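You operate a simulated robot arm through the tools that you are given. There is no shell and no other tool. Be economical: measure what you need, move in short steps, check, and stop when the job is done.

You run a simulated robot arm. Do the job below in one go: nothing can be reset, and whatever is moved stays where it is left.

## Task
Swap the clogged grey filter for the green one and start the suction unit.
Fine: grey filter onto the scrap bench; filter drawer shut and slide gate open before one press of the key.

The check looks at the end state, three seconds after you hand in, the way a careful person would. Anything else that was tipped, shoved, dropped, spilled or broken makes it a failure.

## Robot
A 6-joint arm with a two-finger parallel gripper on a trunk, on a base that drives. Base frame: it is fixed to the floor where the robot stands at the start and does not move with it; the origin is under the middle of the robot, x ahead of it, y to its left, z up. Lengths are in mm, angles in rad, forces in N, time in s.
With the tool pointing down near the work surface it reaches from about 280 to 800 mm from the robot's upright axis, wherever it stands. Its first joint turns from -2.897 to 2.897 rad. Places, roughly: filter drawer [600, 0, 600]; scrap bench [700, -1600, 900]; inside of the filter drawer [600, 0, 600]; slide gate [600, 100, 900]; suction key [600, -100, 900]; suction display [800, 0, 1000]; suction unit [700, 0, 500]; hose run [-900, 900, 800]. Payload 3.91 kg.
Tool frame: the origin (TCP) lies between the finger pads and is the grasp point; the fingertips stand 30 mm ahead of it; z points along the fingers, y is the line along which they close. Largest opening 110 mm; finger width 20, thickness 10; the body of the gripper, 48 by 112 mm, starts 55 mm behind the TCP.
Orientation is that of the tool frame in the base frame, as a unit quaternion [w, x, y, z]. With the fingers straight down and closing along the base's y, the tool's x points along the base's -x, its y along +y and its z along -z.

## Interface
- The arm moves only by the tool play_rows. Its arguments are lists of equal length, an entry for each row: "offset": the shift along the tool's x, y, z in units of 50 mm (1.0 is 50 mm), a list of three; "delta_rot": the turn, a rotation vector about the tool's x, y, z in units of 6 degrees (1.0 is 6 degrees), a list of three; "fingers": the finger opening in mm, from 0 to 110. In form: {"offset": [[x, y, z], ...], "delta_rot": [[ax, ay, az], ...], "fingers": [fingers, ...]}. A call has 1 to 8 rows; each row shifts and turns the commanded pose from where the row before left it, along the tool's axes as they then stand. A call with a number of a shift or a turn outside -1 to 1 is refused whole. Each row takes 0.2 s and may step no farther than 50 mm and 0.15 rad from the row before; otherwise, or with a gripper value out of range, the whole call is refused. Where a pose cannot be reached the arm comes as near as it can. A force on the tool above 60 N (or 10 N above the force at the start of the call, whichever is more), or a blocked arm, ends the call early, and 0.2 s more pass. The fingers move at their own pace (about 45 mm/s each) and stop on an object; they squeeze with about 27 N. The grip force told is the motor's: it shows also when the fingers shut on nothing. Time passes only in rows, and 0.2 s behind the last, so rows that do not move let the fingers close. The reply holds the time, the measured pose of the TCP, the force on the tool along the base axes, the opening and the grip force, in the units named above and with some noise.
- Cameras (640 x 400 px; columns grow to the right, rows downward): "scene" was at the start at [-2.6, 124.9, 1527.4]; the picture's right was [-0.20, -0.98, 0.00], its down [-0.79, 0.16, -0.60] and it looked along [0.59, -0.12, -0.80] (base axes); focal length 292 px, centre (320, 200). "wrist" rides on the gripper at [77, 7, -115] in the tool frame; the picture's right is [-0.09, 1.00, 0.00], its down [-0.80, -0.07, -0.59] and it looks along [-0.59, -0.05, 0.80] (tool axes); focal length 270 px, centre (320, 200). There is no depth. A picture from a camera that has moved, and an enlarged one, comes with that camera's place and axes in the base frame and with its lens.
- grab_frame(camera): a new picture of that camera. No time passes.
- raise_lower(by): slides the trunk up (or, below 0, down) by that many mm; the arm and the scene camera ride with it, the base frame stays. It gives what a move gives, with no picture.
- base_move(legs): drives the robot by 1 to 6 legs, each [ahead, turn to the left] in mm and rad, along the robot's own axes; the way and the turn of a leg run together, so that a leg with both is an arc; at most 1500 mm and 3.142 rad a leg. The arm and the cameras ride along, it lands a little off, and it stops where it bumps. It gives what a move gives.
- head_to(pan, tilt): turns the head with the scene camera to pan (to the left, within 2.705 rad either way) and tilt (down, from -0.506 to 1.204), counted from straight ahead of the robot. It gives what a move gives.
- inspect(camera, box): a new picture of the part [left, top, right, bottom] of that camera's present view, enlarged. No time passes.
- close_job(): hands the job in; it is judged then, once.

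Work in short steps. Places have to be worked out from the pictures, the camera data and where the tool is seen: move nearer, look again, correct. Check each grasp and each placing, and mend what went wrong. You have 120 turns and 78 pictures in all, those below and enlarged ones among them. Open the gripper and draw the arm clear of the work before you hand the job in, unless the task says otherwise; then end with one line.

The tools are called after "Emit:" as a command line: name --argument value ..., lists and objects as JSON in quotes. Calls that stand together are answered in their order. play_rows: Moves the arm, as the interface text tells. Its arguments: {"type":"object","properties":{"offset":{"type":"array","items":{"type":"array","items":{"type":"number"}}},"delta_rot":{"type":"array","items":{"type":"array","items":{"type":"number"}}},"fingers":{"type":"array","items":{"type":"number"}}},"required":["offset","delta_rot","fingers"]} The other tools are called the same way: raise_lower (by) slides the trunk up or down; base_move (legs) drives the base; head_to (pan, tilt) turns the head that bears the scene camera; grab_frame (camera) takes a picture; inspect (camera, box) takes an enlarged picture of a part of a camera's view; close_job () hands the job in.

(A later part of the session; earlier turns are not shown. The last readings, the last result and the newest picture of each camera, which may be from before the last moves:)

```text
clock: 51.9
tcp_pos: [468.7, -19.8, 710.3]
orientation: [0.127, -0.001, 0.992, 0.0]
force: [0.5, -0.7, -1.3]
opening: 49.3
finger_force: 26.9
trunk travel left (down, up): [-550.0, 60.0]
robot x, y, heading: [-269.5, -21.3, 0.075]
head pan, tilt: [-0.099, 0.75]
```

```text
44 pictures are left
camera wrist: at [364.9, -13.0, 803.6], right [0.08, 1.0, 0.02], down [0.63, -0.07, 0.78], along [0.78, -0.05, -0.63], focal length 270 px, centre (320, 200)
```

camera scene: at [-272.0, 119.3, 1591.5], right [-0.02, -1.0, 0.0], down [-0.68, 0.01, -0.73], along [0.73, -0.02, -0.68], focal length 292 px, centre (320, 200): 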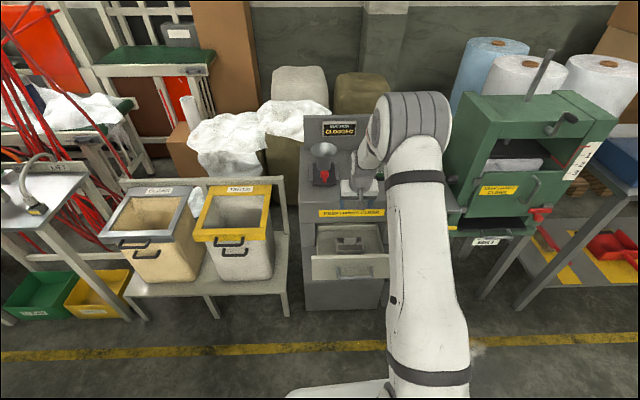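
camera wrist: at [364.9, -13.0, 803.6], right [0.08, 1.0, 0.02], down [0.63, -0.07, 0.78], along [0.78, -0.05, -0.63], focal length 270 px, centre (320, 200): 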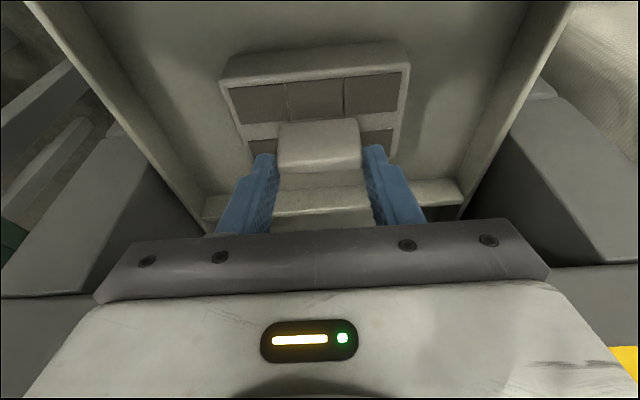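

The tab seems to have slid down relative to the fingers (they hold only its top edge now). I open, go back down, regrip and lift a little while reading the force.

Emit:
play_rows --offset '[[0, 0, 0], [0.05, 0, 0.2], [0.05, 0, 0.2], [0.05, 0, 0.23], [0, 0, 0], [0, 0, 0], [0, 0, 0], [0, 0, 0]]' --delta_rot '[[0, 0, 0], [0, 0, 0], [0, 0, 0], [0, 0, 0], [0, 0, 0], [0, 0, 0], [0, 0, 0], [0, 0, 0]]' --fingers '[65, 65, 65, 65, 30, 0, 0, 0]'

Emit:
play_rows --offset '[[-0.025, 0, -0.1], [0, 0, 0]]' --delta_rot '[[0, 0, 0], [0, 0, 0]]' --fingers '[0, 0]'

Emit:
grab_frame --camera "wrist"

```text
clock: 53.7
tcp_pos: [468.8, -19.8, 679.8]
orientation: [0.129, -0.002, 0.992, 0.001]
force: [1.7, -1.5, 13.7]
opening: 49.5
finger_force: 27.5
trunk travel left (down, up): [-550.0, 60.0]
robot x, y, heading: [-268.1, -24.6, 0.079]
head pan, tilt: [-0.099, 0.75]
```

```text
clock: 54.3
tcp_pos: [468.1, -19.1, 684.8]
orientation: [0.126, -0.001, 0.992, 0.001]
force: [0.5, -0.4, -1.4]
opening: 49.7
finger_force: 27.1
trunk travel left (down, up): [-550.0, 60.0]
robot x, y, heading: [-269.8, -25.7, 0.077]
head pan, tilt: [-0.099, 0.75]
```

```text
43 pictures are left
camera wrist: at [364.8, -13.1, 776.0], right [0.08, 1.0, 0.02], down [0.63, -0.07, 0.78], along [0.77, -0.05, -0.63], focal length 270 px, centre (320, 200)
```

wrist: 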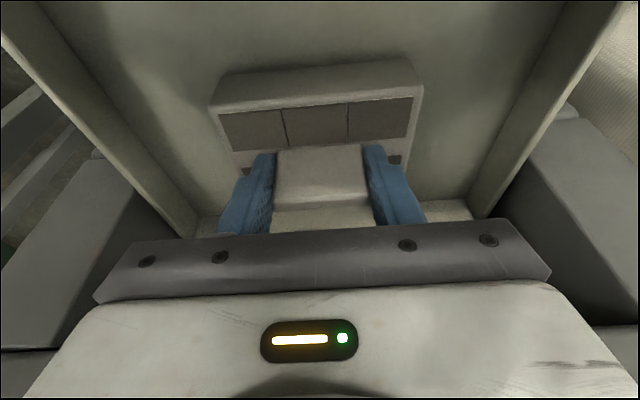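

Force reads only −1.4 N, so it's unclear whether it rose. I lift 12 mm more and compare.

Emit:
play_rows --offset '[[-0.03, 0, -0.12], [-0.03, 0, -0.12]]' --delta_rot '[[0, 0, 0], [0, 0, 0]]' --fingers '[0, 0]'

Emit:
grab_frame --camera "wrist"

```text
clock: 54.9
tcp_pos: [468.0, -19.5, 696.7]
orientation: [0.127, -0.002, 0.992, 0.001]
force: [0.5, -0.2, -1.2]
opening: 49.5
finger_force: 26.8
trunk travel left (down, up): [-550.0, 60.0]
robot x, y, heading: [-267.4, -26.4, 0.078]
head pan, tilt: [-0.099, 0.75]
```

```text
42 pictures are left
camera wrist: at [364.9, -13.5, 789.1], right [0.08, 1.0, 0.02], down [0.63, -0.07, 0.78], along [0.78, -0.05, -0.63], focal length 270 px, centre (320, 200)
```

wrist: 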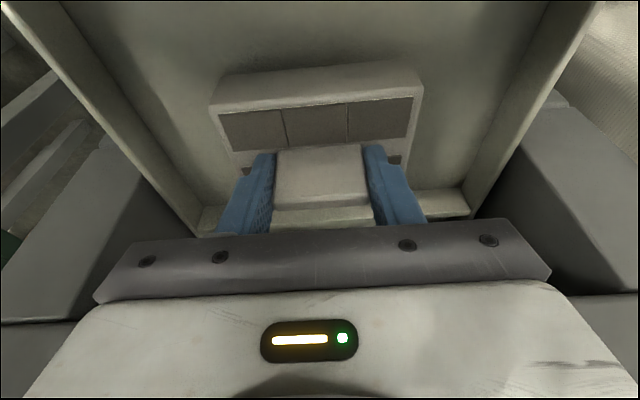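

Now the filter keeps its place in the fingers while the drawer recedes, so it is lifted. I raise it gently straight up.

Emit:
play_rows --offset '[[-0.09, 0, -0.35], [-0.1, 0, -0.4], [-0.1, 0, -0.4], [-0.1, 0, -0.4], [-0.1, 0, -0.4], [-0.1, 0, -0.4], [-0.1, 0, -0.4], [-0.1, 0, -0.4]]' --delta_rot '[[0, 0, 0], [0, 0, 0], [0, 0, 0], [0, 0, 0], [0, 0, 0], [0, 0, 0], [0, 0, 0], [0, 0, 0]]' --fingers '[0, 0, 0, 0, 0, 0, 0, 0]'

Emit:
play_rows --offset '[[0.25, 0, -0.3], [0.3, 0, -0.4], [0.35, 0, -0.4], [0.35, 0, -0.4], [0.35, 0, -0.3]]' --delta_rot '[[0, 0.5, 0], [0, 0.5, 0], [0, 0.5, 0], [0, 0.5, 0], [0, 0.5, 0]]' --fingers '[0, 0, 0, 0, 0]'

Emit:
grab_frame --camera "wrist"

```text
clock: 56.7
tcp_pos: [466.7, -18.8, 860.5]
orientation: [0.128, -0.001, 0.992, 0.001]
force: [-8.8, 0.2, 0.1]
opening: 49.4
finger_force: 26.5
trunk travel left (down, up): [-550.0, 60.0]
robot x, y, heading: [-270.4, -23.3, 0.078]
head pan, tilt: [-0.099, 0.75]
```

```text
clock: 57.9
tcp_pos: [375.2, -20.0, 936.7]
orientation: [-0.003, -0.001, 1.0, -0.001]
force: [0.6, -0.7, -0.9]
opening: 49.3
finger_force: 27.5
trunk travel left (down, up): [-550.0, 60.0]
robot x, y, heading: [-267.3, -23.2, 0.076]
head pan, tilt: [-0.099, 0.75]
```

```text
41 pictures are left
camera wrist: at [298.2, -13.3, 1052.9], right [0.08, 1.0, 0.0], down [0.81, -0.07, 0.59], along [0.59, -0.05, -0.81], focal length 270 px, centre (320, 200)
```

wrist: 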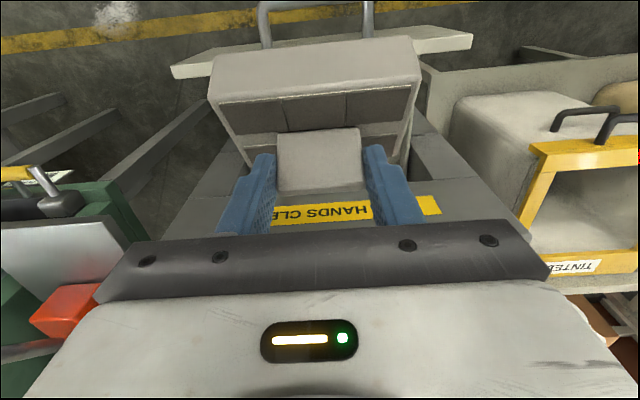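

The filter is held, though pivoted a little in the grip. I retract the arm and raise the trunk for the carry.

Emit:
play_rows --offset '[[0.6, 0, -0.2], [0.8, 0, 0], [0.9, 0, 0], [0.9, 0, 0], [0.9, 0, 0], [0.6, 0, 0]]' --delta_rot '[[0, 0, 0], [0, 0, 0], [0, 0, 0], [0, 0, 0], [0, 0, 0], [0, 0, 0]]' --fingers '[0, 0, 0, 0, 0, 0]'

Emit:
raise_lower --by 60

Emit:
base_move --legs '[[220, 0]]'

Emit:
head_to --pan -1.3 --tilt 0.8

Emit:
grab_frame --camera "scene"

```text
clock: 59.3
tcp_pos: [139.9, -21.0, 948.8]
orientation: [-0.003, -0.001, 1.0, 0.0]
force: [0.6, 0.2, -0.2]
opening: 49.5
finger_force: 27.3
trunk travel left (down, up): [-550.0, 60.0]
robot x, y, heading: [-270.6, -20.9, 0.078]
head pan, tilt: [-0.099, 0.75]
```

```text
clock: 60.3
tcp_pos: [140.1, -20.2, 1007.9]
orientation: [-0.004, -0.002, 1.0, 0.0]
force: [-0.3, -0.4, -1.5]
opening: 49.4
finger_force: 27.4
trunk travel left (down, up): [-610.0, 0.0]
robot x, y, heading: [-272.3, -26.1, 0.077]
head pan, tilt: [-0.099, 0.75]
```

```text
clock: 62.0
tcp_pos: [361.5, -4.2, 1008.2]
orientation: [-0.003, -0.003, 1.0, 0.001]
force: [0.2, 0.2, -0.7]
opening: 49.0
finger_force: 26.8
trunk travel left (down, up): [-610.0, 0.0]
robot x, y, heading: [-47.9, -5.4, 0.077]
head pan, tilt: [-0.099, 0.75]
```

```text
clock: 63.4
tcp_pos: [361.4, -2.6, 1006.9]
orientation: [-0.004, -0.002, 1.0, 0.0]
force: [0.2, -0.7, -2.0]
opening: 49.3
finger_force: 27.2
trunk travel left (down, up): [-610.0, 0.0]
robot x, y, heading: [-50.8, -5.1, 0.072]
head pan, tilt: [-1.3, 0.799]
```

```text
40 pictures are left
camera scene: at [-107.1, 62.4, 1647.6], right [-0.94, -0.34, 0.0], down [-0.24, 0.67, -0.7], along [0.24, -0.66, -0.72], focal length 292 px, centre (320, 200)
```

scene: 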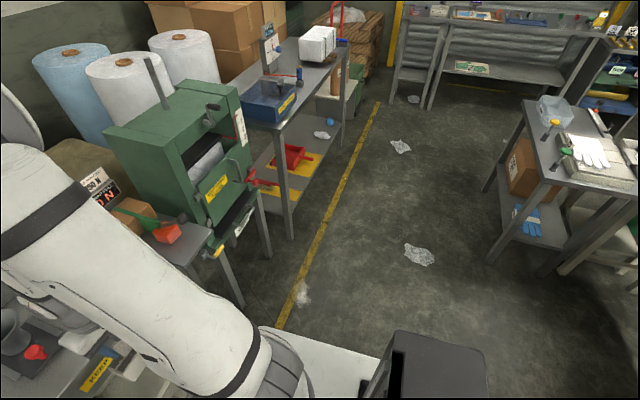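

The route: a plastic bag lies on the floor near (−340, −1197), press legs at x≈575–595 and scrap-bench legs at x≈514. I turn right in place first, then check.

Emit:
base_move --legs '[[0, -1.36]]'

Emit:
head_to --pan 0.0 --tilt 0.75

Emit:
grab_frame --camera "scene"

```text
clock: 67.1
tcp_pos: [41.0, -409.8, 1008.3]
orientation: [-0.002, 0.628, 0.778, 0.002]
force: [-0.6, 0.1, -0.8]
opening: 49.2
finger_force: 26.9
trunk travel left (down, up): [-610.0, 0.0]
robot x, y, heading: [-20.7, -5.6, -1.282]
head pan, tilt: [-1.3, 0.799]
```

```text
clock: 68.6
tcp_pos: [41.6, -409.2, 1007.5]
orientation: [-0.003, 0.629, 0.778, 0.003]
force: [0.1, 0.6, -1.1]
opening: 49.3
finger_force: 27.0
trunk travel left (down, up): [-610.0, 0.0]
robot x, y, heading: [-15.6, -0.4, -1.283]
head pan, tilt: [0.0, 0.75]
```

```text
39 pictures are left
camera scene: at [129.5, 36.1, 1651.5], right [-0.96, -0.28, 0.0], down [-0.19, 0.65, -0.73], along [0.21, -0.7, -0.68], focal length 292 px, centre (320, 200)
```

scene: 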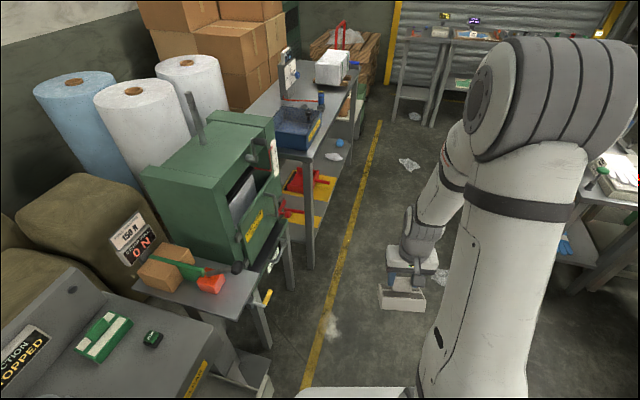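

The robot drifted slightly to (−18, −3). I adjust heading and drive toward (125, −600), passing the press with about 45 mm margin; first half, then check.

Emit:
base_move --legs '[[0, -0.055], [330, 0]]'

Emit:
head_to --pan 0.35 --tilt 1.1

Emit:
grab_frame --camera "scene"

```text
clock: 71.2
tcp_pos: [94.9, -736.4, 1008.2]
orientation: [-0.002, 0.65, 0.76, 0.003]
force: [-0.1, 0.3, -1.7]
opening: 49.2
finger_force: 27.2
trunk travel left (down, up): [-610.0, 0.0]
robot x, y, heading: [60.3, -324.7, -1.339]
head pan, tilt: [0.0, 0.75]
```

```text
clock: 72.0
tcp_pos: [94.7, -736.1, 1008.3]
orientation: [-0.003, 0.65, 0.76, 0.002]
force: [-0.2, 0.6, -0.8]
opening: 49.2
finger_force: 27.1
trunk travel left (down, up): [-610.0, 0.0]
robot x, y, heading: [59.0, -324.3, -1.34]
head pan, tilt: [0.351, 1.1]
```

```text
38 pictures are left
camera scene: at [224.4, -267.6, 1625.9], right [-0.84, -0.55, 0.0], down [-0.49, 0.74, -0.45], along [0.25, -0.38, -0.89], focal length 292 px, centre (320, 200)
```

scene: 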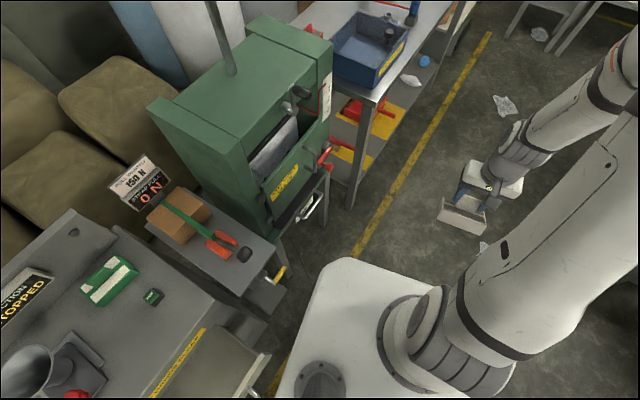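

The base is actually only about ±250 mm wide, so clearance is ample. I continue to about (124, −1080) facing −y.

Emit:
base_move --legs '[[280, 0], [0, -0.23], [480, 0]]'

Emit:
head_to --pan 0.9 --tilt 0.75

Emit:
grab_frame --camera "scene"

```text
clock: 77.2
tcp_pos: [60.6, -1480.9, 1006.7]
orientation: [-0.003, 0.736, 0.677, 0.002]
force: [0.3, -0.7, -2.1]
opening: 49.3
finger_force: 26.9
trunk travel left (down, up): [-610.0, 0.0]
robot x, y, heading: [117.5, -1073.1, -1.565]
head pan, tilt: [0.351, 1.1]
```

```text
clock: 78.2
tcp_pos: [60.0, -1479.6, 1008.3]
orientation: [-0.003, 0.735, 0.678, 0.002]
force: [-1.1, 0.6, -1.7]
opening: 49.3
finger_force: 27.2
trunk travel left (down, up): [-610.0, 0.0]
robot x, y, heading: [118.0, -1075.4, -1.571]
head pan, tilt: [0.901, 0.75]
```

```text
37 pictures are left
camera scene: at [334.6, -1045.7, 1651.5], right [-0.62, -0.78, 0.0], down [-0.54, 0.42, -0.73], along [0.57, -0.45, -0.68], focal length 292 px, centre (320, 200)
```

scene: 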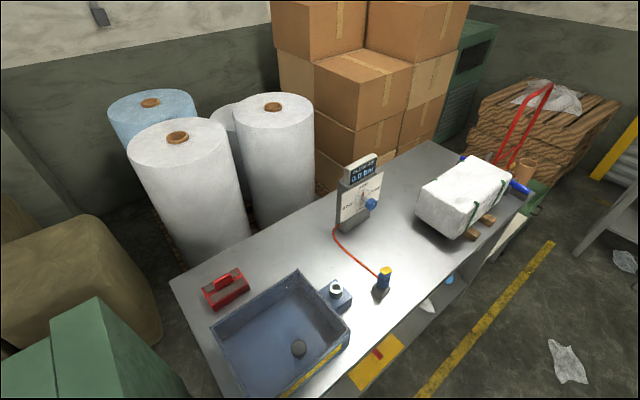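

The bench top triangulates to z≈905 with its front edge at x≈460. The free patch between the valve (563, −1442) and the bale (from y≈−1750) suits the filter, around (570, −1600), so I raise and swing over there.

Emit:
play_rows --offset '[[-0.8, 0, -0.5], [-0.8, 0, -0.5], [-0.8, 0, -0.2], [0, 0.8, 0], [0, 0.9, 0], [0, 0.9, 0], [0, 0.9, 0], [0, 0.8, 0]]' --delta_rot '[[0, 0, 0], [0, 0, 0], [0, 0, 0], [0, 0, 0], [0, 0, 0], [0, 0, 0], [0, 0, 0], [0, 0, 0]]' --fingers '[0, 0, 0, 0, 0, 0, 0, 0]'

Emit:
play_rows --offset '[[0, 0.8, 0], [0, 0.8, 0], [0, 0.8, 0], [0, 0.8, 0], [0, 0.7, 0]]' --delta_rot '[[0, 0, 0], [0, 0, 0], [0, 0, 0], [0, 0, 0], [0, 0, 0]]' --fingers '[0, 0, 0, 0, 0]'

Emit:
grab_frame --camera "scene"

Emit:
grab_frame --camera "wrist"

```text
clock: 80.0
tcp_pos: [265.6, -1617.5, 1067.4]
orientation: [-0.002, 0.736, 0.677, 0.002]
force: [-0.5, 0.2, -0.7]
opening: 49.3
finger_force: 26.8
trunk travel left (down, up): [-610.0, 0.0]
robot x, y, heading: [116.4, -1074.6, -1.571]
head pan, tilt: [0.901, 0.75]
```

```text
clock: 81.2
tcp_pos: [458.7, -1633.4, 1067.6]
orientation: [-0.002, 0.735, 0.678, 0.002]
force: [-0.3, 0.0, -1.4]
opening: 49.5
finger_force: 26.7
trunk travel left (down, up): [-610.0, 0.0]
robot x, y, heading: [116.7, -1072.1, -1.568]
head pan, tilt: [0.901, 0.75]
```

```text
36 pictures are left
camera scene: at [335.4, -1046.1, 1651.4], right [-0.62, -0.78, 0.0], down [-0.54, 0.42, -0.73], along [0.57, -0.45, -0.68], focal length 292 px, centre (320, 200)
```

scene: 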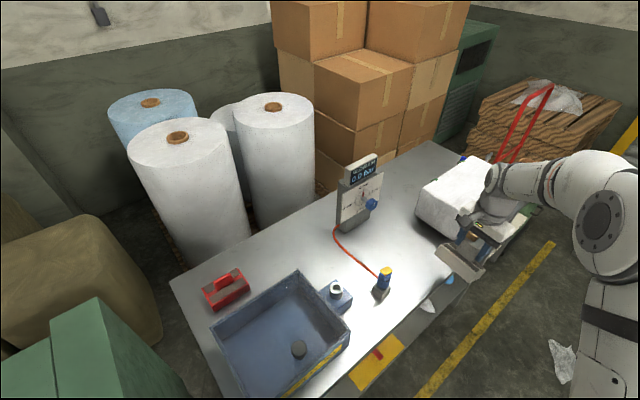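

```text
35 pictures are left
camera wrist: at [472.2, -1558.8, 1182.8], right [0.99, -0.17, 0.0], down [-0.14, -0.8, 0.59], along [-0.1, -0.58, -0.81], focal length 270 px, centre (320, 200)
```

wrist: 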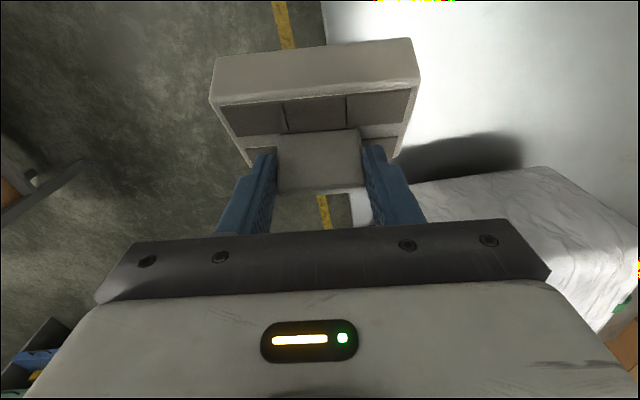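

The bale's near face is at about y −1648, too close. I shift to y≈−1550 and on to x≈650, past the valve at a safe height.

Emit:
play_rows --offset '[[0.85, 0, 0], [0.85, 0, 0], [0.06, 0.8, 0], [0.06, 0.8, 0], [0.06, 0.8, 0], [0.06, 0.7, 0], [0.05, 0.7, 0]]' --delta_rot '[[0, 0, 0], [0, 0, 0], [0, 0, 0], [0, 0, 0], [0, 0, 0], [0, 0, 0], [0, 0, 0]]' --fingers '[0, 0, 0, 0, 0, 0, 0]'

Emit:
play_rows --offset '[[0, 0, 0], [0, 0, 0], [0, 0, 0], [0, 0, 0]]' --delta_rot '[[0, -0.8, 0], [0, -0.8, 0], [0, -0.8, 0], [0, -0.8, 0]]' --fingers '[0, 0, 0, 0]'

Emit:
inspect --camera "scene" --box '[300, 120, 560, 340]'

Emit:
grab_frame --camera "wrist"

```text
clock: 82.8
tcp_pos: [658.4, -1550.0, 1066.8]
orientation: [-0.003, 0.735, 0.678, 0.002]
force: [-0.4, 0.2, -1.9]
opening: 49.3
finger_force: 27.3
trunk travel left (down, up): [-610.0, 0.0]
robot x, y, heading: [118.9, -1070.5, -1.563]
head pan, tilt: [0.901, 0.75]
```

```text
clock: 83.8
tcp_pos: [655.6, -1549.0, 1067.1]
orientation: [0.112, 0.725, 0.669, -0.12]
force: [0.6, -0.2, -0.5]
opening: 49.2
finger_force: 26.8
trunk travel left (down, up): [-610.0, 0.0]
robot x, y, heading: [121.4, -1073.8, -1.567]
head pan, tilt: [0.901, 0.75]
```

```text
1.82 times, centred on (430, 230) of scene
camera zoom: at [335.0, -1045.4, 1651.5], right [-0.62, -0.78, 0.0], down [-0.54, 0.42, -0.73], along [0.57, -0.45, -0.68], focal length 531 px, centre (120, 146)
```

zoom: 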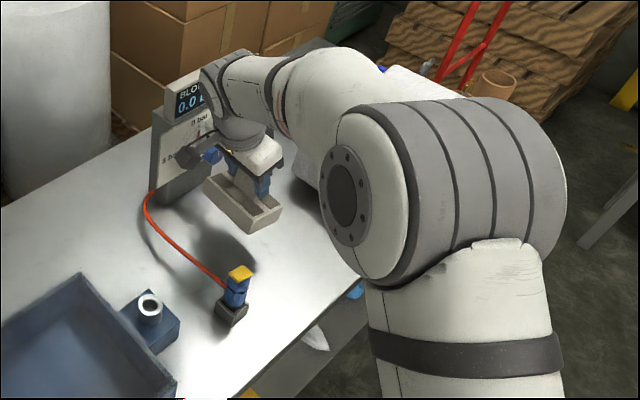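

```text
33 pictures are left
camera wrist: at [672.4, -1440.6, 1151.9], right [0.99, -0.16, 0.03], down [-0.12, -0.56, 0.82], along [-0.12, -0.81, -0.57], focal length 270 px, centre (320, 200)
```

wrist: 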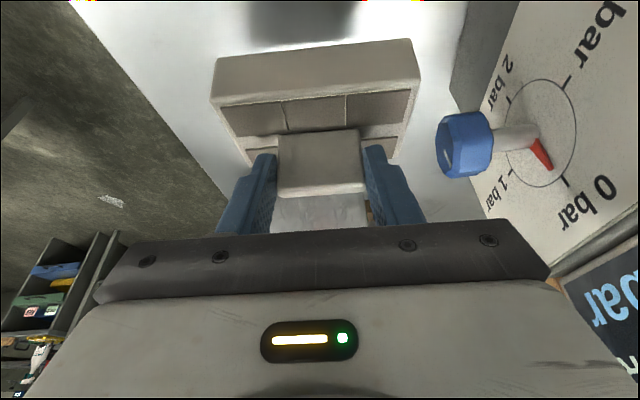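

The gauge knob is close on the right (x≈740), so I move 40 mm toward −x and descend 45 mm along the tool axis.

Emit:
play_rows --offset '[[0, -0.4, 0], [0, -0.4, 0], [0, 0, 0.45], [0, 0, 0.45]]' --delta_rot '[[0, 0, 0], [0, 0, 0], [0, 0, 0], [0, 0, 0]]' --fingers '[0, 0, 0, 0]'

Emit:
inspect --camera "scene" --box '[300, 150, 480, 310]'

```text
clock: 84.8
tcp_pos: [615.2, -1562.1, 1024.6]
orientation: [0.111, 0.726, 0.668, -0.121]
force: [0.5, -1.0, -0.5]
opening: 49.5
finger_force: 26.9
trunk travel left (down, up): [-610.0, 0.0]
robot x, y, heading: [115.4, -1070.7, -1.569]
head pan, tilt: [0.901, 0.75]
```

```text
2.50 times, centred on (390, 230) of scene
camera zoom: at [335.1, -1046.1, 1651.5], right [-0.62, -0.78, 0.0], down [-0.54, 0.42, -0.73], along [0.57, -0.45, -0.68], focal length 730 px, centre (145, 125)
```

zoom: 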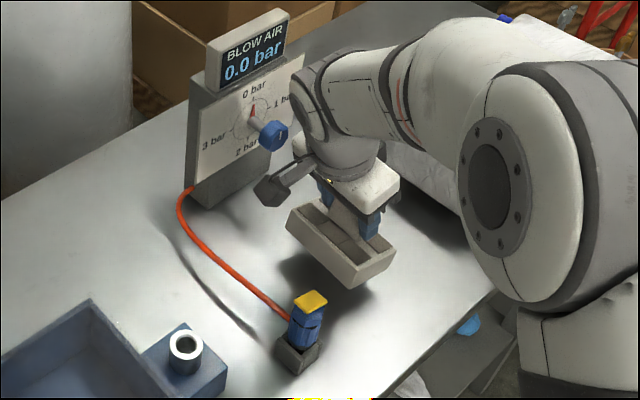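

There is clear space around the filter. I descend vertically in small steps until contact.

Emit:
play_rows --offset '[[0.128, 0, 0.38], [0.128, 0, 0.38], [0.06, 0, 0.18]]' --delta_rot '[[0, 0, 0], [0, 0, 0], [0, 0, 0]]' --fingers '[0, 0, 0]'

Emit:
inspect --camera "scene" --box '[300, 150, 480, 310]'

```text
clock: 85.6
tcp_pos: [615.7, -1559.5, 981.0]
orientation: [0.115, 0.724, 0.669, -0.12]
force: [0.8, 5.4, 32.1]
opening: 49.3
finger_force: 27.1
trunk travel left (down, up): [-610.0, 0.0]
robot x, y, heading: [117.3, -1073.7, -1.57]
head pan, tilt: [0.901, 0.75]
```

```text
2.50 times, centred on (390, 230) of scene
camera zoom: at [331.9, -1041.7, 1652.6], right [-0.62, -0.79, 0.0], down [-0.53, 0.42, -0.73], along [0.58, -0.45, -0.68], focal length 730 px, centre (145, 125)
```

zoom: 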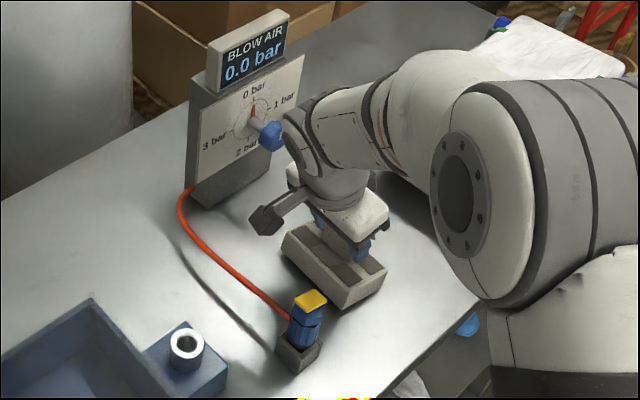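

Contact at 32 N with the filter lying nearly flat. I relieve the load and open slowly.

Emit:
play_rows --offset '[[-0.015, 0, -0.04], [0, 0, 0], [0, 0, 0], [0, 0, 0]]' --delta_rot '[[0, 0, 0], [0, 0, 0], [0, 0, 0], [0, 0, 0]]' --fingers '[0, 55, 65, 75]'

Emit:
play_rows --offset '[[0, 0, -0.4], [0, 0, -0.5], [-0.1, 0, -0.6], [-0.1, 0, -0.6]]' --delta_rot '[[0, 0, 0], [0, 0, 0], [0, 0, 0], [0, 0, 0]]' --fingers '[75, 75, 75, 75]'

Emit:
inspect --camera "scene" --box '[300, 150, 480, 310]'

```text
clock: 86.6
tcp_pos: [614.0, -1562.1, 977.8]
orientation: [0.111, 0.726, 0.668, -0.12]
force: [0.2, -0.1, -0.7]
opening: 74.9
finger_force: 0.0
trunk travel left (down, up): [-610.0, 0.0]
robot x, y, heading: [121.3, -1071.2, -1.574]
head pan, tilt: [0.901, 0.75]
```

```text
clock: 87.6
tcp_pos: [617.3, -1534.8, 1080.6]
orientation: [0.11, 0.725, 0.669, -0.119]
force: [-0.1, -0.6, -0.1]
opening: 75.2
finger_force: 0.2
trunk travel left (down, up): [-610.0, 0.0]
robot x, y, heading: [115.9, -1071.2, -1.565]
head pan, tilt: [0.901, 0.75]
```

```text
2.50 times, centred on (390, 230) of scene
camera zoom: at [334.2, -1045.1, 1651.6], right [-0.62, -0.78, 0.0], down [-0.54, 0.42, -0.73], along [0.57, -0.45, -0.68], focal length 730 px, centre (145, 125)
```

zoom: 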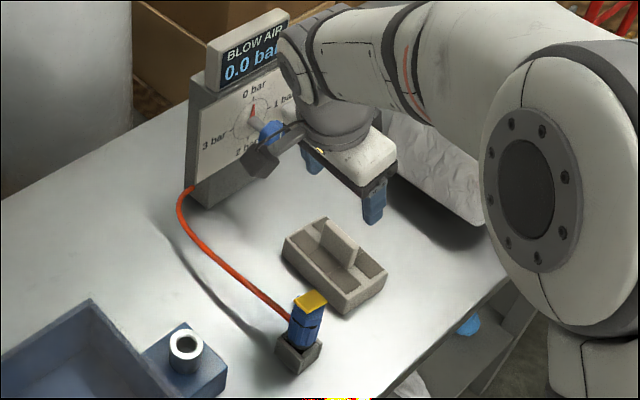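

The grey filter sits upright on the scrap bench and everything else is untouched. I withdraw the arm toward −x and straighten the tool.

Emit:
play_rows --offset '[[0, -0.5, 0], [0, -0.9, 0], [0, -0.9, 0], [0, -0.9, 0], [0, -0.9, 0], [0, -0.9, 0], [0, -0.9, 0], [0, -0.9, 0]]' --delta_rot '[[0, 0, 0], [0, 0, 0], [0, 0, 0], [0, 0, 0], [0, 0, 0], [0, 0, 0], [0, 0, 0], [0, 0, 0]]' --fingers '[75, 75, 75, 75, 75, 75, 75, 75]'

Emit:
play_rows --offset '[[0.5, -0.7, 0], [0.6, -0.7, 0], [0.7, -0.6, 0], [0.7, -0.6, 0], [0.5, 0, 0]]' --delta_rot '[[0, 0.8, 0], [0, 0.8, 0], [0, 0.8, 0], [0, 0.8, 0], [0, 0, 0]]' --fingers '[75, 75, 75, 75, 75]'

Emit:
head_to --pan 2.2 --tilt 0.7

Emit:
grab_frame --camera "scene"

```text
clock: 89.4
tcp_pos: [277.4, -1508.7, 1080.0]
orientation: [0.111, 0.725, 0.669, -0.12]
force: [-0.7, 0.3, 0.1]
opening: 74.9
finger_force: 0.0
trunk travel left (down, up): [-610.0, 0.0]
robot x, y, heading: [115.9, -1073.8, -1.568]
head pan, tilt: [0.901, 0.75]
```

```text
clock: 90.6
tcp_pos: [170.1, -1403.1, 1073.5]
orientation: [-0.003, 0.736, 0.677, 0.004]
force: [0.7, -0.3, 0.4]
opening: 75.1
finger_force: 0.1
out of reach, approached as far as the arm can: row 3, 4, 5
trunk travel left (down, up): [-610.0, 0.0]
robot x, y, heading: [119.6, -1070.6, -1.567]
head pan, tilt: [0.901, 0.75]
```

```text
clock: 92.1
tcp_pos: [168.4, -1406.1, 1074.4]
orientation: [-0.004, 0.735, 0.678, 0.004]
force: [0.2, -0.5, -0.6]
opening: 75.0
finger_force: 0.1
trunk travel left (down, up): [-610.0, 0.0]
robot x, y, heading: [120.9, -1073.5, -1.569]
head pan, tilt: [2.201, 0.7]
```

```text
29 pictures are left
camera scene: at [338.2, -944.0, 1655.8], right [0.59, -0.81, 0.0], down [-0.52, -0.38, -0.76], along [0.62, 0.45, -0.64], focal length 292 px, centre (320, 200)
```

scene: 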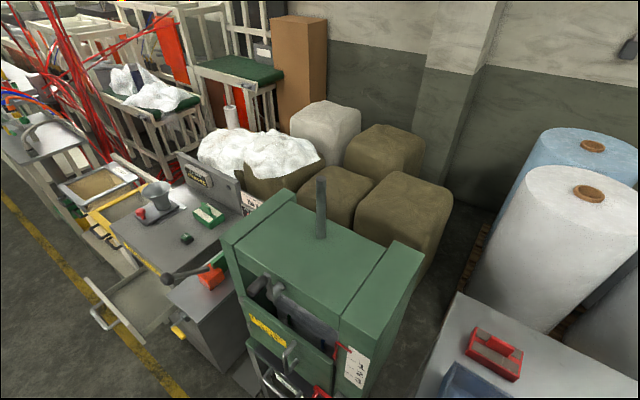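

I reverse the base along the same way back to in front of the suction unit.

Emit:
base_move --legs '[[-480, 0], [0, 0.23], [-610, 0]]'

Emit:
base_move --legs '[[0, 1.34]]'

Emit:
head_to --pan -0.1 --tilt 0.85

Emit:
grab_frame --camera "scene"

Emit:
grab_frame --camera "wrist"

```text
clock: 98.8
tcp_pos: [103.6, -319.8, 1072.6]
orientation: [-0.004, 0.651, 0.759, 0.003]
force: [-0.3, -0.1, 0.8]
opening: 74.8
finger_force: 0.0
trunk travel left (down, up): [-610.0, 0.0]
robot x, y, heading: [-25.4, -5.2, -1.331]
head pan, tilt: [2.201, 0.7]
```

```text
clock: 102.5
tcp_pos: [309.7, 42.6, 1073.3]
orientation: [-0.005, 0.042, 0.999, -0.001]
force: [0.8, 0.9, -0.7]
opening: 75.0
finger_force: 0.1
trunk travel left (down, up): [-610.0, 0.0]
robot x, y, heading: [-22.2, -12.9, -0.002]
head pan, tilt: [2.201, 0.7]
```

```text
clock: 104.6
tcp_pos: [309.9, 42.1, 1072.2]
orientation: [-0.006, 0.042, 0.999, -0.001]
force: [0.0, -0.2, 0.2]
opening: 75.2
finger_force: 0.0
trunk travel left (down, up): [-610.0, 0.0]
robot x, y, heading: [-24.7, -12.9, -0.001]
head pan, tilt: [-0.099, 0.85]
```

```text
28 pictures are left
camera scene: at [-19.4, 129.4, 1643.5], right [-0.1, -0.99, 0.0], down [-0.75, 0.08, -0.66], along [0.66, -0.07, -0.75], focal length 292 px, centre (320, 200)
```

scene: 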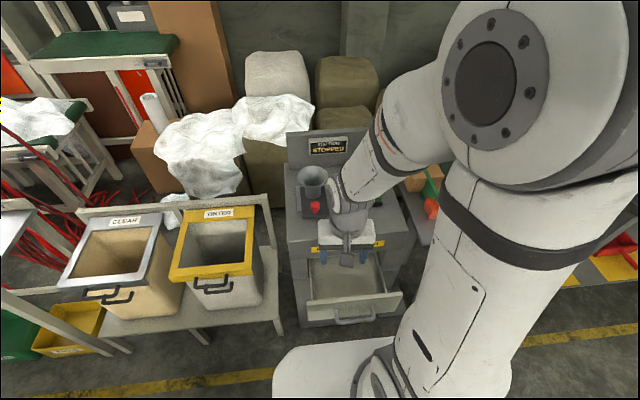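

```text
27 pictures are left
camera wrist: at [235.6, 55.5, 1189.8], right [0.17, 0.99, 0.0], down [0.8, -0.14, 0.59], along [0.58, -0.1, -0.81], focal length 270 px, centre (320, 200)
```

wrist: 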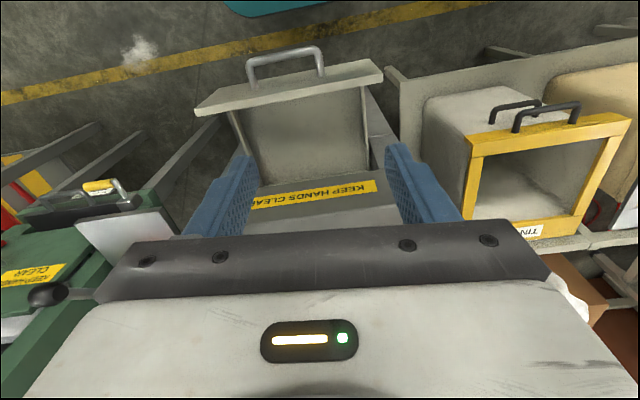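

Back at (−24, −13), heading 0, drawer still open. The green filter's body centre works out to about (750, −109). I drive 60 mm forward, fix the yaw, and bring the hand over it at height.

Emit:
base_move --legs '[[60, 0]]'

Emit:
play_rows --offset '[[0, 0, 0], [-0.8, -0.4, 0], [-0.9, -0.4, 0], [-0.9, -0.45, 0], [-0.9, -0.45, 0], [-0.9, -0.45, 0], [-0.9, -0.45, 0], [-0.8, -0.45, 0]]' --delta_rot '[[0, 0, -0.8], [0, 0, 0], [0, 0, 0], [0, 0, 0], [0, 0, 0], [0, 0, 0], [0, 0, 0], [0, 0, 0]]' --fingers '[75, 75, 75, 75, 75, 75, 75, 75]'

Emit:
grab_frame --camera "wrist"

Emit:
grab_frame --camera "scene"

```text
clock: 105.5
tcp_pos: [372.8, 42.9, 1072.7]
orientation: [-0.006, 0.043, 0.999, 0.0]
force: [0.3, -0.5, -0.8]
opening: 74.8
finger_force: 0.1
trunk travel left (down, up): [-610.0, 0.0]
robot x, y, heading: [34.7, -13.1, -0.007]
head pan, tilt: [-0.099, 0.85]
```

```text
refused: row 4 steps farther than a row can; nothing moved
```

```text
26 pictures are left
camera wrist: at [297.4, 55.4, 1189.4], right [0.17, 0.99, 0.0], down [0.8, -0.14, 0.59], along [0.58, -0.1, -0.81], focal length 270 px, centre (320, 200)
```

wrist: 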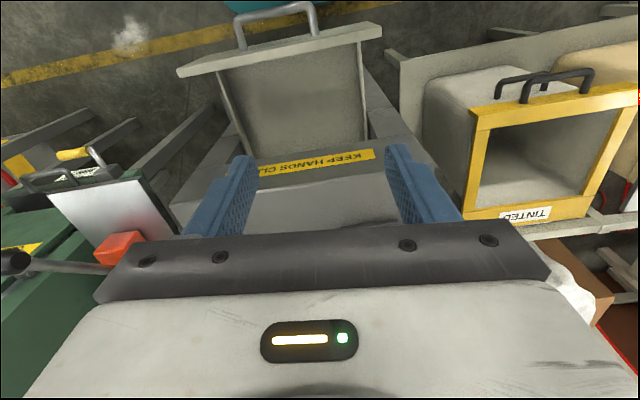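

```text
25 pictures are left
camera scene: at [43.0, 129.3, 1643.5], right [-0.1, -0.99, 0.0], down [-0.75, 0.08, -0.66], along [0.66, -0.07, -0.75], focal length 292 px, centre (320, 200)
```

scene: 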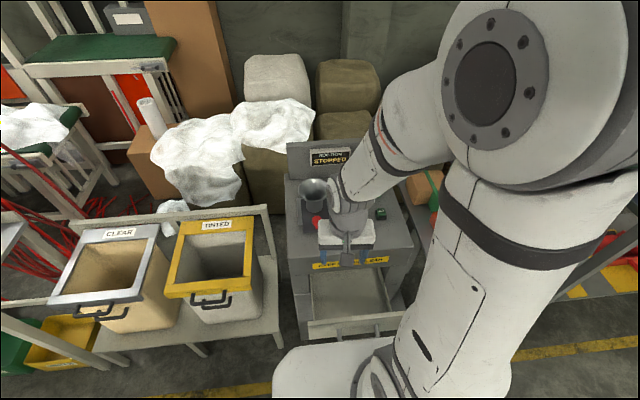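

A row was too long; I repeat with shorter rows, ending near (690, −110).

Emit:
play_rows --offset '[[0, 0, 0], [-0.75, -0.42, 0], [-0.85, -0.42, 0], [-0.85, -0.42, 0], [-0.85, -0.42, 0], [-0.85, -0.42, 0], [-0.85, -0.42, 0], [-0.85, -0.42, 0]]' --delta_rot '[[0, 0, -0.8], [0, 0, 0], [0, 0, 0], [0, 0, 0], [0, 0, 0], [0, 0, 0], [0, 0, 0], [0, 0, 0]]' --fingers '[75, 75, 75, 75, 75, 75, 75, 75]'

Emit:
grab_frame --camera "wrist"

```text
clock: 107.3
tcp_pos: [665.0, -106.3, 1070.0]
orientation: [-0.006, 0.0, 1.0, 0.0]
force: [-0.2, -0.1, 0.2]
opening: 74.9
finger_force: 0.0
trunk travel left (down, up): [-610.0, 0.0]
robot x, y, heading: [35.4, -14.0, -0.0]
head pan, tilt: [-0.099, 0.85]
```

```text
24 pictures are left
camera wrist: at [589.5, -99.0, 1185.7], right [0.09, 1.0, 0.0], down [0.81, -0.07, 0.59], along [0.58, -0.05, -0.81], focal length 270 px, centre (320, 200)
```

wrist: 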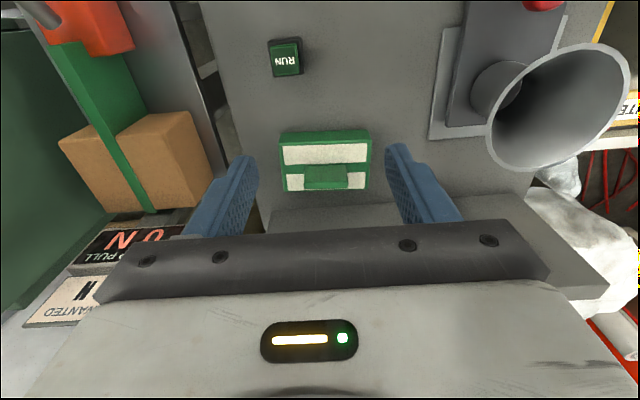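

The tab top triangulates to about (751, −106, 930). I move over it and descend partway.

Emit:
play_rows --offset '[[-0.86, 0, 0], [-0.86, 0, 0], [0, 0, 0.7], [0, 0, 0.7]]' --delta_rot '[[0, 0, 0], [0, 0, 0], [0, 0, 0], [0, 0, 0]]' --fingers '[75, 75, 75, 75]'

Emit:
grab_frame --camera "wrist"

```text
clock: 108.3
tcp_pos: [750.6, -104.8, 997.2]
orientation: [-0.005, 0.001, 1.0, 0.0]
force: [1.1, -0.4, -0.2]
opening: 75.0
finger_force: 0.1
trunk travel left (down, up): [-610.0, 0.0]
robot x, y, heading: [36.0, -14.5, -0.001]
head pan, tilt: [-0.099, 0.85]
```

```text
23 pictures are left
camera wrist: at [673.9, -97.6, 1114.2], right [0.09, 1.0, 0.0], down [0.81, -0.07, 0.59], along [0.58, -0.05, -0.81], focal length 270 px, centre (320, 200)
```

wrist: 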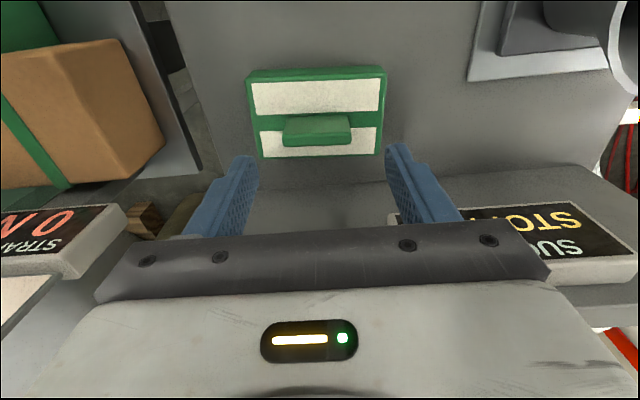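

The check confirms tab top z≈931 at (750, −106). I descend 68 mm and grip.

Emit:
play_rows --offset '[[0, -0.02, 0.5], [0, 0, 0.5], [0, 0, 0.36], [0, 0, 0]]' --delta_rot '[[0, 0, 0], [0, 0, 0], [0, 0, 0], [0, 0, 0]]' --fingers '[75, 75, 75, 75]'

Emit:
grab_frame --camera "wrist"

```text
clock: 109.3
tcp_pos: [749.4, -105.2, 930.3]
orientation: [-0.004, 0.0, 1.0, -0.001]
force: [-0.4, 1.5, 0.4]
opening: 75.0
finger_force: 0.1
trunk travel left (down, up): [-610.0, 0.0]
robot x, y, heading: [34.2, -12.9, -0.004]
head pan, tilt: [-0.099, 0.85]
```

```text
22 pictures are left
camera wrist: at [672.1, -98.6, 1046.8], right [0.09, 1.0, 0.0], down [0.81, -0.07, 0.59], along [0.58, -0.05, -0.81], focal length 270 px, centre (320, 200)
```

wrist: 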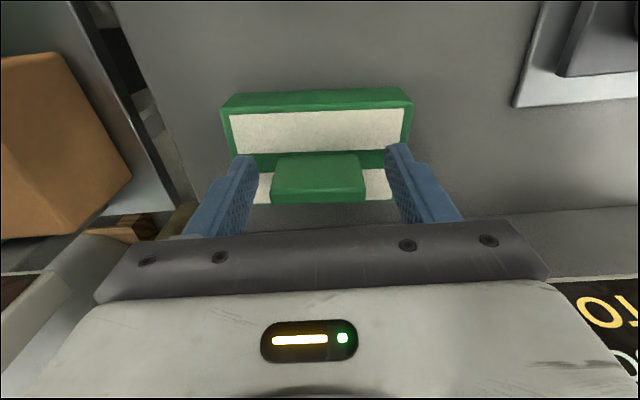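

The fingers straddle the green tab. I lower 3 mm, close, let it settle, and lift 15 mm.

Emit:
play_rows --offset '[[0, 0, 0.06], [0, 0, 0], [0, 0, 0], [0, 0, 0], [0, 0, 0], [0, 0, 0]]' --delta_rot '[[0, 0, 0], [0, 0, 0], [0, 0, 0], [0, 0, 0], [0, 0, 0], [0, 0, 0]]' --fingers '[75, 40, 0, 0, 0, 0]'

Emit:
play_rows --offset '[[0, 0, -0.1], [0, 0, -0.2], [0, 0, -0.2], [0, 0, -0.3], [0, 0, -0.3]]' --delta_rot '[[0, 0, 0], [0, 0, 0], [0, 0, 0], [0, 0, 0], [0, 0, 0]]' --fingers '[0, 0, 0, 0, 0]'

Emit:
grab_frame --camera "wrist"

```text
clock: 110.8
tcp_pos: [747.2, -105.0, 927.6]
orientation: [-0.004, -0.001, 1.0, 0.0]
force: [0.3, 0.0, -0.3]
opening: 49.7
finger_force: 26.8
trunk travel left (down, up): [-610.0, 0.0]
robot x, y, heading: [43.5, -17.6, -0.002]
head pan, tilt: [-0.099, 0.85]
```

```text
clock: 112.0
tcp_pos: [749.8, -106.0, 983.0]
orientation: [-0.006, 0.001, 1.0, 0.0]
force: [-0.4, -0.6, -2.0]
opening: 49.8
finger_force: 27.1
trunk travel left (down, up): [-610.0, 0.0]
robot x, y, heading: [39.3, -15.2, -0.004]
head pan, tilt: [-0.099, 0.85]
```

```text
21 pictures are left
camera wrist: at [673.5, -99.0, 1099.9], right [0.09, 1.0, 0.0], down [0.81, -0.07, 0.59], along [0.58, -0.05, -0.81], focal length 270 px, centre (320, 200)
```

wrist: 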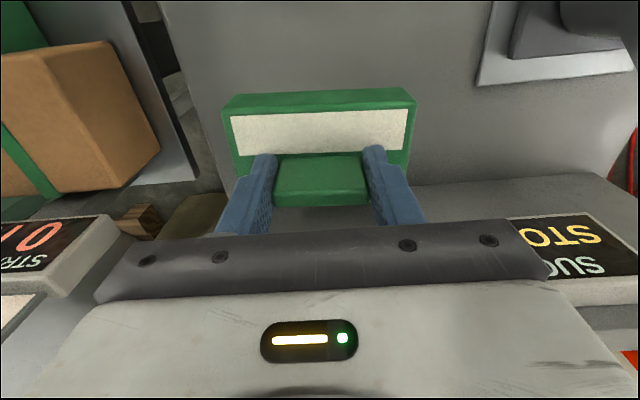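

The green filter is held level. I raise it to clear the key, move straight back over the front edge, then across to the drawer's centreline.

Emit:
play_rows --offset '[[0, 0, -0.8], [0, 0, -0.8], [0.6, 0, 0], [0.8, 0, 0], [0.9, 0, 0], [0.9, 0, 0], [0.9, 0, 0], [0.9, 0, 0]]' --delta_rot '[[0, 0, 0], [0, 0, 0], [0, 0, 0], [0, 0, 0], [0, 0, 0], [0, 0, 0], [0, 0, 0], [0, 0, 0]]' --fingers '[0, 0, 0, 0, 0, 0, 0, 0]'

Emit:
play_rows --offset '[[0.5, 0.3, 0], [0.5, 0.6, 0], [0, 0.5, 0], [0, 0.34, 0], [0, 0, 0]]' --delta_rot '[[0, 0, 0], [0, 0, 0], [0, -0.7, 0], [0, -0.7, 0], [0, 0, 0]]' --fingers '[0, 0, 0, 0, 0]'

Emit:
grab_frame --camera "wrist"

```text
clock: 113.8
tcp_pos: [498.8, -105.7, 1064.9]
orientation: [-0.004, 0.0, 1.0, 0.0]
force: [-0.6, -0.4, -1.8]
opening: 49.3
finger_force: 26.6
trunk travel left (down, up): [-610.0, 0.0]
robot x, y, heading: [40.4, -15.5, -0.001]
head pan, tilt: [-0.099, 0.85]
```

```text
clock: 115.0
tcp_pos: [450.2, -18.8, 1067.1]
orientation: [0.069, 0.0, 0.998, 0.0]
force: [0.1, 0.0, -0.9]
opening: 49.7
finger_force: 27.0
trunk travel left (down, up): [-610.0, 0.0]
robot x, y, heading: [38.5, -12.7, -0.001]
head pan, tilt: [-0.099, 0.85]
```

```text
20 pictures are left
camera wrist: at [358.1, -11.9, 1170.6], right [0.09, 1.0, 0.01], down [0.71, -0.07, 0.7], along [0.7, -0.05, -0.72], focal length 270 px, centre (320, 200)
```

wrist: 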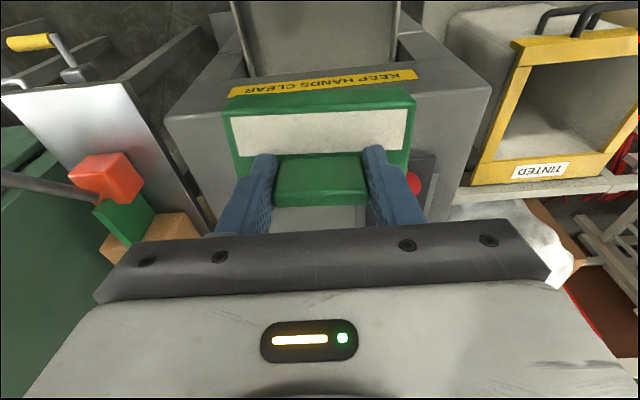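

Aligned above the open drawer at (450, −19). I descend vertically 280 mm.

Emit:
play_rows --offset '[[0.1, 0, 0.7], [0.11, 0, 0.79], [0.11, 0, 0.79], [0.11, 0, 0.79], [0.11, 0, 0.79], [0.11, 0, 0.79], [0.11, 0, 0.79]]' --delta_rot '[[0, 0, 0], [0, 0, 0], [0, 0, 0], [0, 0, 0], [0, 0, 0], [0, 0, 0], [0, 0, 0]]' --fingers '[0, 0, 0, 0, 0, 0, 0]'

Emit:
grab_frame --camera "wrist"

Emit:
grab_frame --camera "scene"

```text
clock: 116.5
tcp_pos: [449.8, -18.9, 790.2]
orientation: [0.068, 0.0, 0.998, 0.0]
force: [0.0, -0.7, -1.2]
opening: 49.3
finger_force: 27.2
trunk travel left (down, up): [-610.0, 0.0]
robot x, y, heading: [37.1, -13.3, -0.001]
head pan, tilt: [-0.099, 0.85]
```

```text
19 pictures are left
camera wrist: at [358.0, -12.4, 894.6], right [0.09, 1.0, 0.01], down [0.71, -0.07, 0.7], along [0.7, -0.05, -0.72], focal length 270 px, centre (320, 200)
```

wrist: 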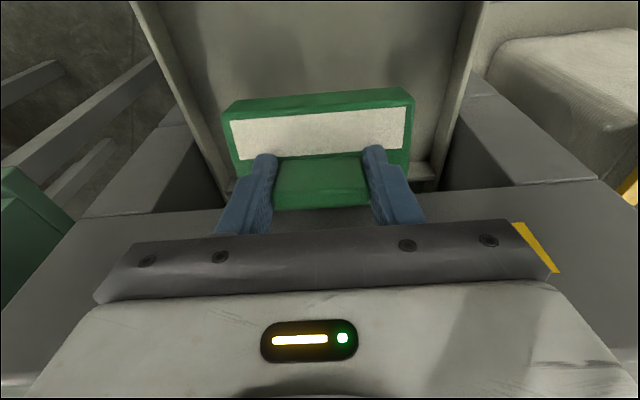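

```text
18 pictures are left
camera scene: at [42.1, 129.3, 1643.6], right [-0.1, -0.99, 0.0], down [-0.75, 0.08, -0.66], along [0.66, -0.07, -0.75], focal length 292 px, centre (320, 200)
```

scene: 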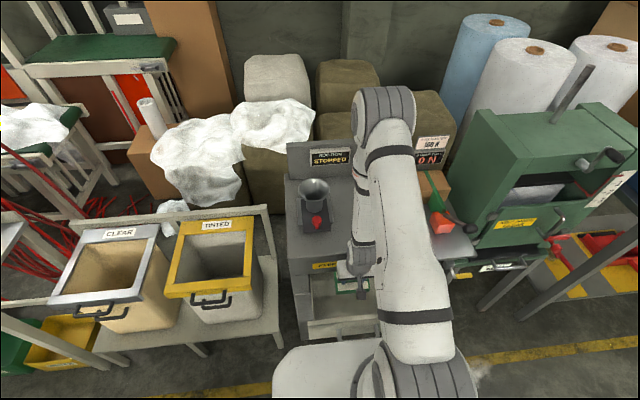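

Everything is clear of the drawer walls. I lower the filter to just above the floor, then gently to contact.

Emit:
play_rows --offset '[[0.11, 0, 0.79], [0.1, 0, 0.7], [0.05, 0, 0.38], [0.014, 0, 0.1], [0.014, 0, 0.1], [0.014, 0, 0.1]]' --delta_rot '[[0, 0, 0], [0, 0, 0], [0, 0, 0], [0, 0, 0], [0, 0, 0], [0, 0, 0]]' --fingers '[0, 0, 0, 0, 0, 0]'

```text
clock: 118.0
tcp_pos: [448.8, -19.4, 684.1]
orientation: [0.069, 0.0, 0.998, 0.0]
force: [2.2, 0.8, 21.7]
opening: 49.6
finger_force: 27.2
trunk travel left (down, up): [-610.0, 0.0]
robot x, y, heading: [43.6, -16.1, -0.002]
head pan, tilt: [-0.099, 0.85]
```

Contact at 22 N, as expected. I open, retreat straight up, and look.

Emit:
play_rows --offset '[[-0.005, 0, -0.03], [0, 0, 0], [0, 0, 0], [0, 0, 0]]' --delta_rot '[[0, 0, 0], [0, 0, 0], [0, 0, 0], [0, 0, 0]]' --fingers '[0, 55, 65, 70]'

Emit:
play_rows --offset '[[-0.04, 0, -0.3], [-0.07, 0, -0.5], [-0.11, 0, -0.79], [-0.11, 0, -0.79]]' --delta_rot '[[0, 0, 0], [0, 0, 0], [0, 0, 0], [0, 0, 0]]' --fingers '[70, 70, 70, 70]'

Emit:
grab_frame --camera "wrist"

```text
clock: 119.0
tcp_pos: [447.8, -19.5, 683.8]
orientation: [0.068, 0.0, 0.998, 0.001]
force: [-0.3, 0.5, -0.8]
opening: 70.1
finger_force: 0.0
trunk travel left (down, up): [-610.0, 0.0]
robot x, y, heading: [37.1, -13.1, -0.004]
head pan, tilt: [-0.099, 0.85]
```

```text
clock: 120.0
tcp_pos: [447.8, -19.1, 805.3]
orientation: [0.069, 0.001, 0.998, -0.001]
force: [0.1, 0.7, -0.6]
opening: 70.0
finger_force: 0.0
trunk travel left (down, up): [-610.0, 0.0]
robot x, y, heading: [35.4, -15.2, 0.0]
head pan, tilt: [-0.099, 0.85]
```

```text
17 pictures are left
camera wrist: at [355.9, -11.7, 909.3], right [0.09, 1.0, 0.01], down [0.71, -0.07, 0.7], along [0.7, -0.05, -0.72], focal length 270 px, centre (320, 200)
```

wrist: 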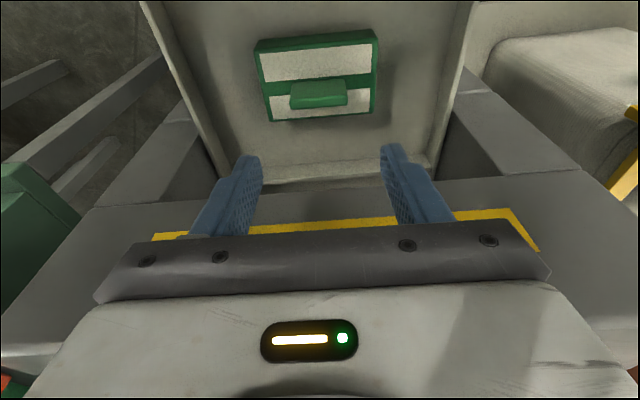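

The green filter lies flat in the drawer. Now to shut it: I raise the hand, back the base 120 mm, and move the closed fingers in front of the handle bar.

Emit:
play_rows --offset '[[0, 0, -0.9], [0, 0, -0.9], [0, 0, 0]]' --delta_rot '[[0, 0.7, 0], [0, 0.65, 0], [0, 0, 0]]' --fingers '[0, 0, 0]'

Emit:
base_move --legs '[[-120, 0]]'

Emit:
play_rows --offset '[[0.6, 0, 0], [0.6, 0, 0]]' --delta_rot '[[0, 0, 0], [0, 0, 0]]' --fingers '[0, 0]'

Emit:
grab_frame --camera "wrist"

```text
clock: 120.8
tcp_pos: [439.4, -17.4, 894.5]
orientation: [-0.003, 0.0, 1.0, 0.001]
force: [0.3, 0.1, -0.9]
opening: 0.0
finger_force: 0.0
trunk travel left (down, up): [-610.0, 0.0]
robot x, y, heading: [39.8, -13.1, -0.0]
head pan, tilt: [-0.099, 0.85]
```

```text
clock: 122.0
tcp_pos: [317.5, -18.2, 895.1]
orientation: [-0.002, 0.0, 1.0, -0.001]
force: [0.2, 0.5, 0.6]
opening: 0.0
finger_force: 26.7
trunk travel left (down, up): [-610.0, 0.0]
robot x, y, heading: [-85.5, -14.8, -0.004]
head pan, tilt: [-0.099, 0.85]
```

```text
clock: 122.6
tcp_pos: [259.1, -18.7, 894.1]
orientation: [-0.002, 0.0, 1.0, -0.001]
force: [0.2, 0.8, -0.1]
opening: 0.3
finger_force: 27.0
trunk travel left (down, up): [-610.0, 0.0]
robot x, y, heading: [-84.2, -15.4, -0.004]
head pan, tilt: [-0.099, 0.85]
```

```text
16 pictures are left
camera wrist: at [181.8, -12.0, 1010.1], right [0.09, 1.0, 0.0], down [0.8, -0.07, 0.59], along [0.59, -0.05, -0.81], focal length 270 px, centre (320, 200)
```

wrist: 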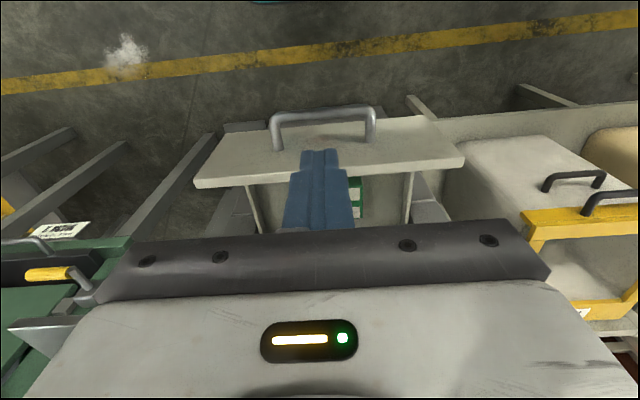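

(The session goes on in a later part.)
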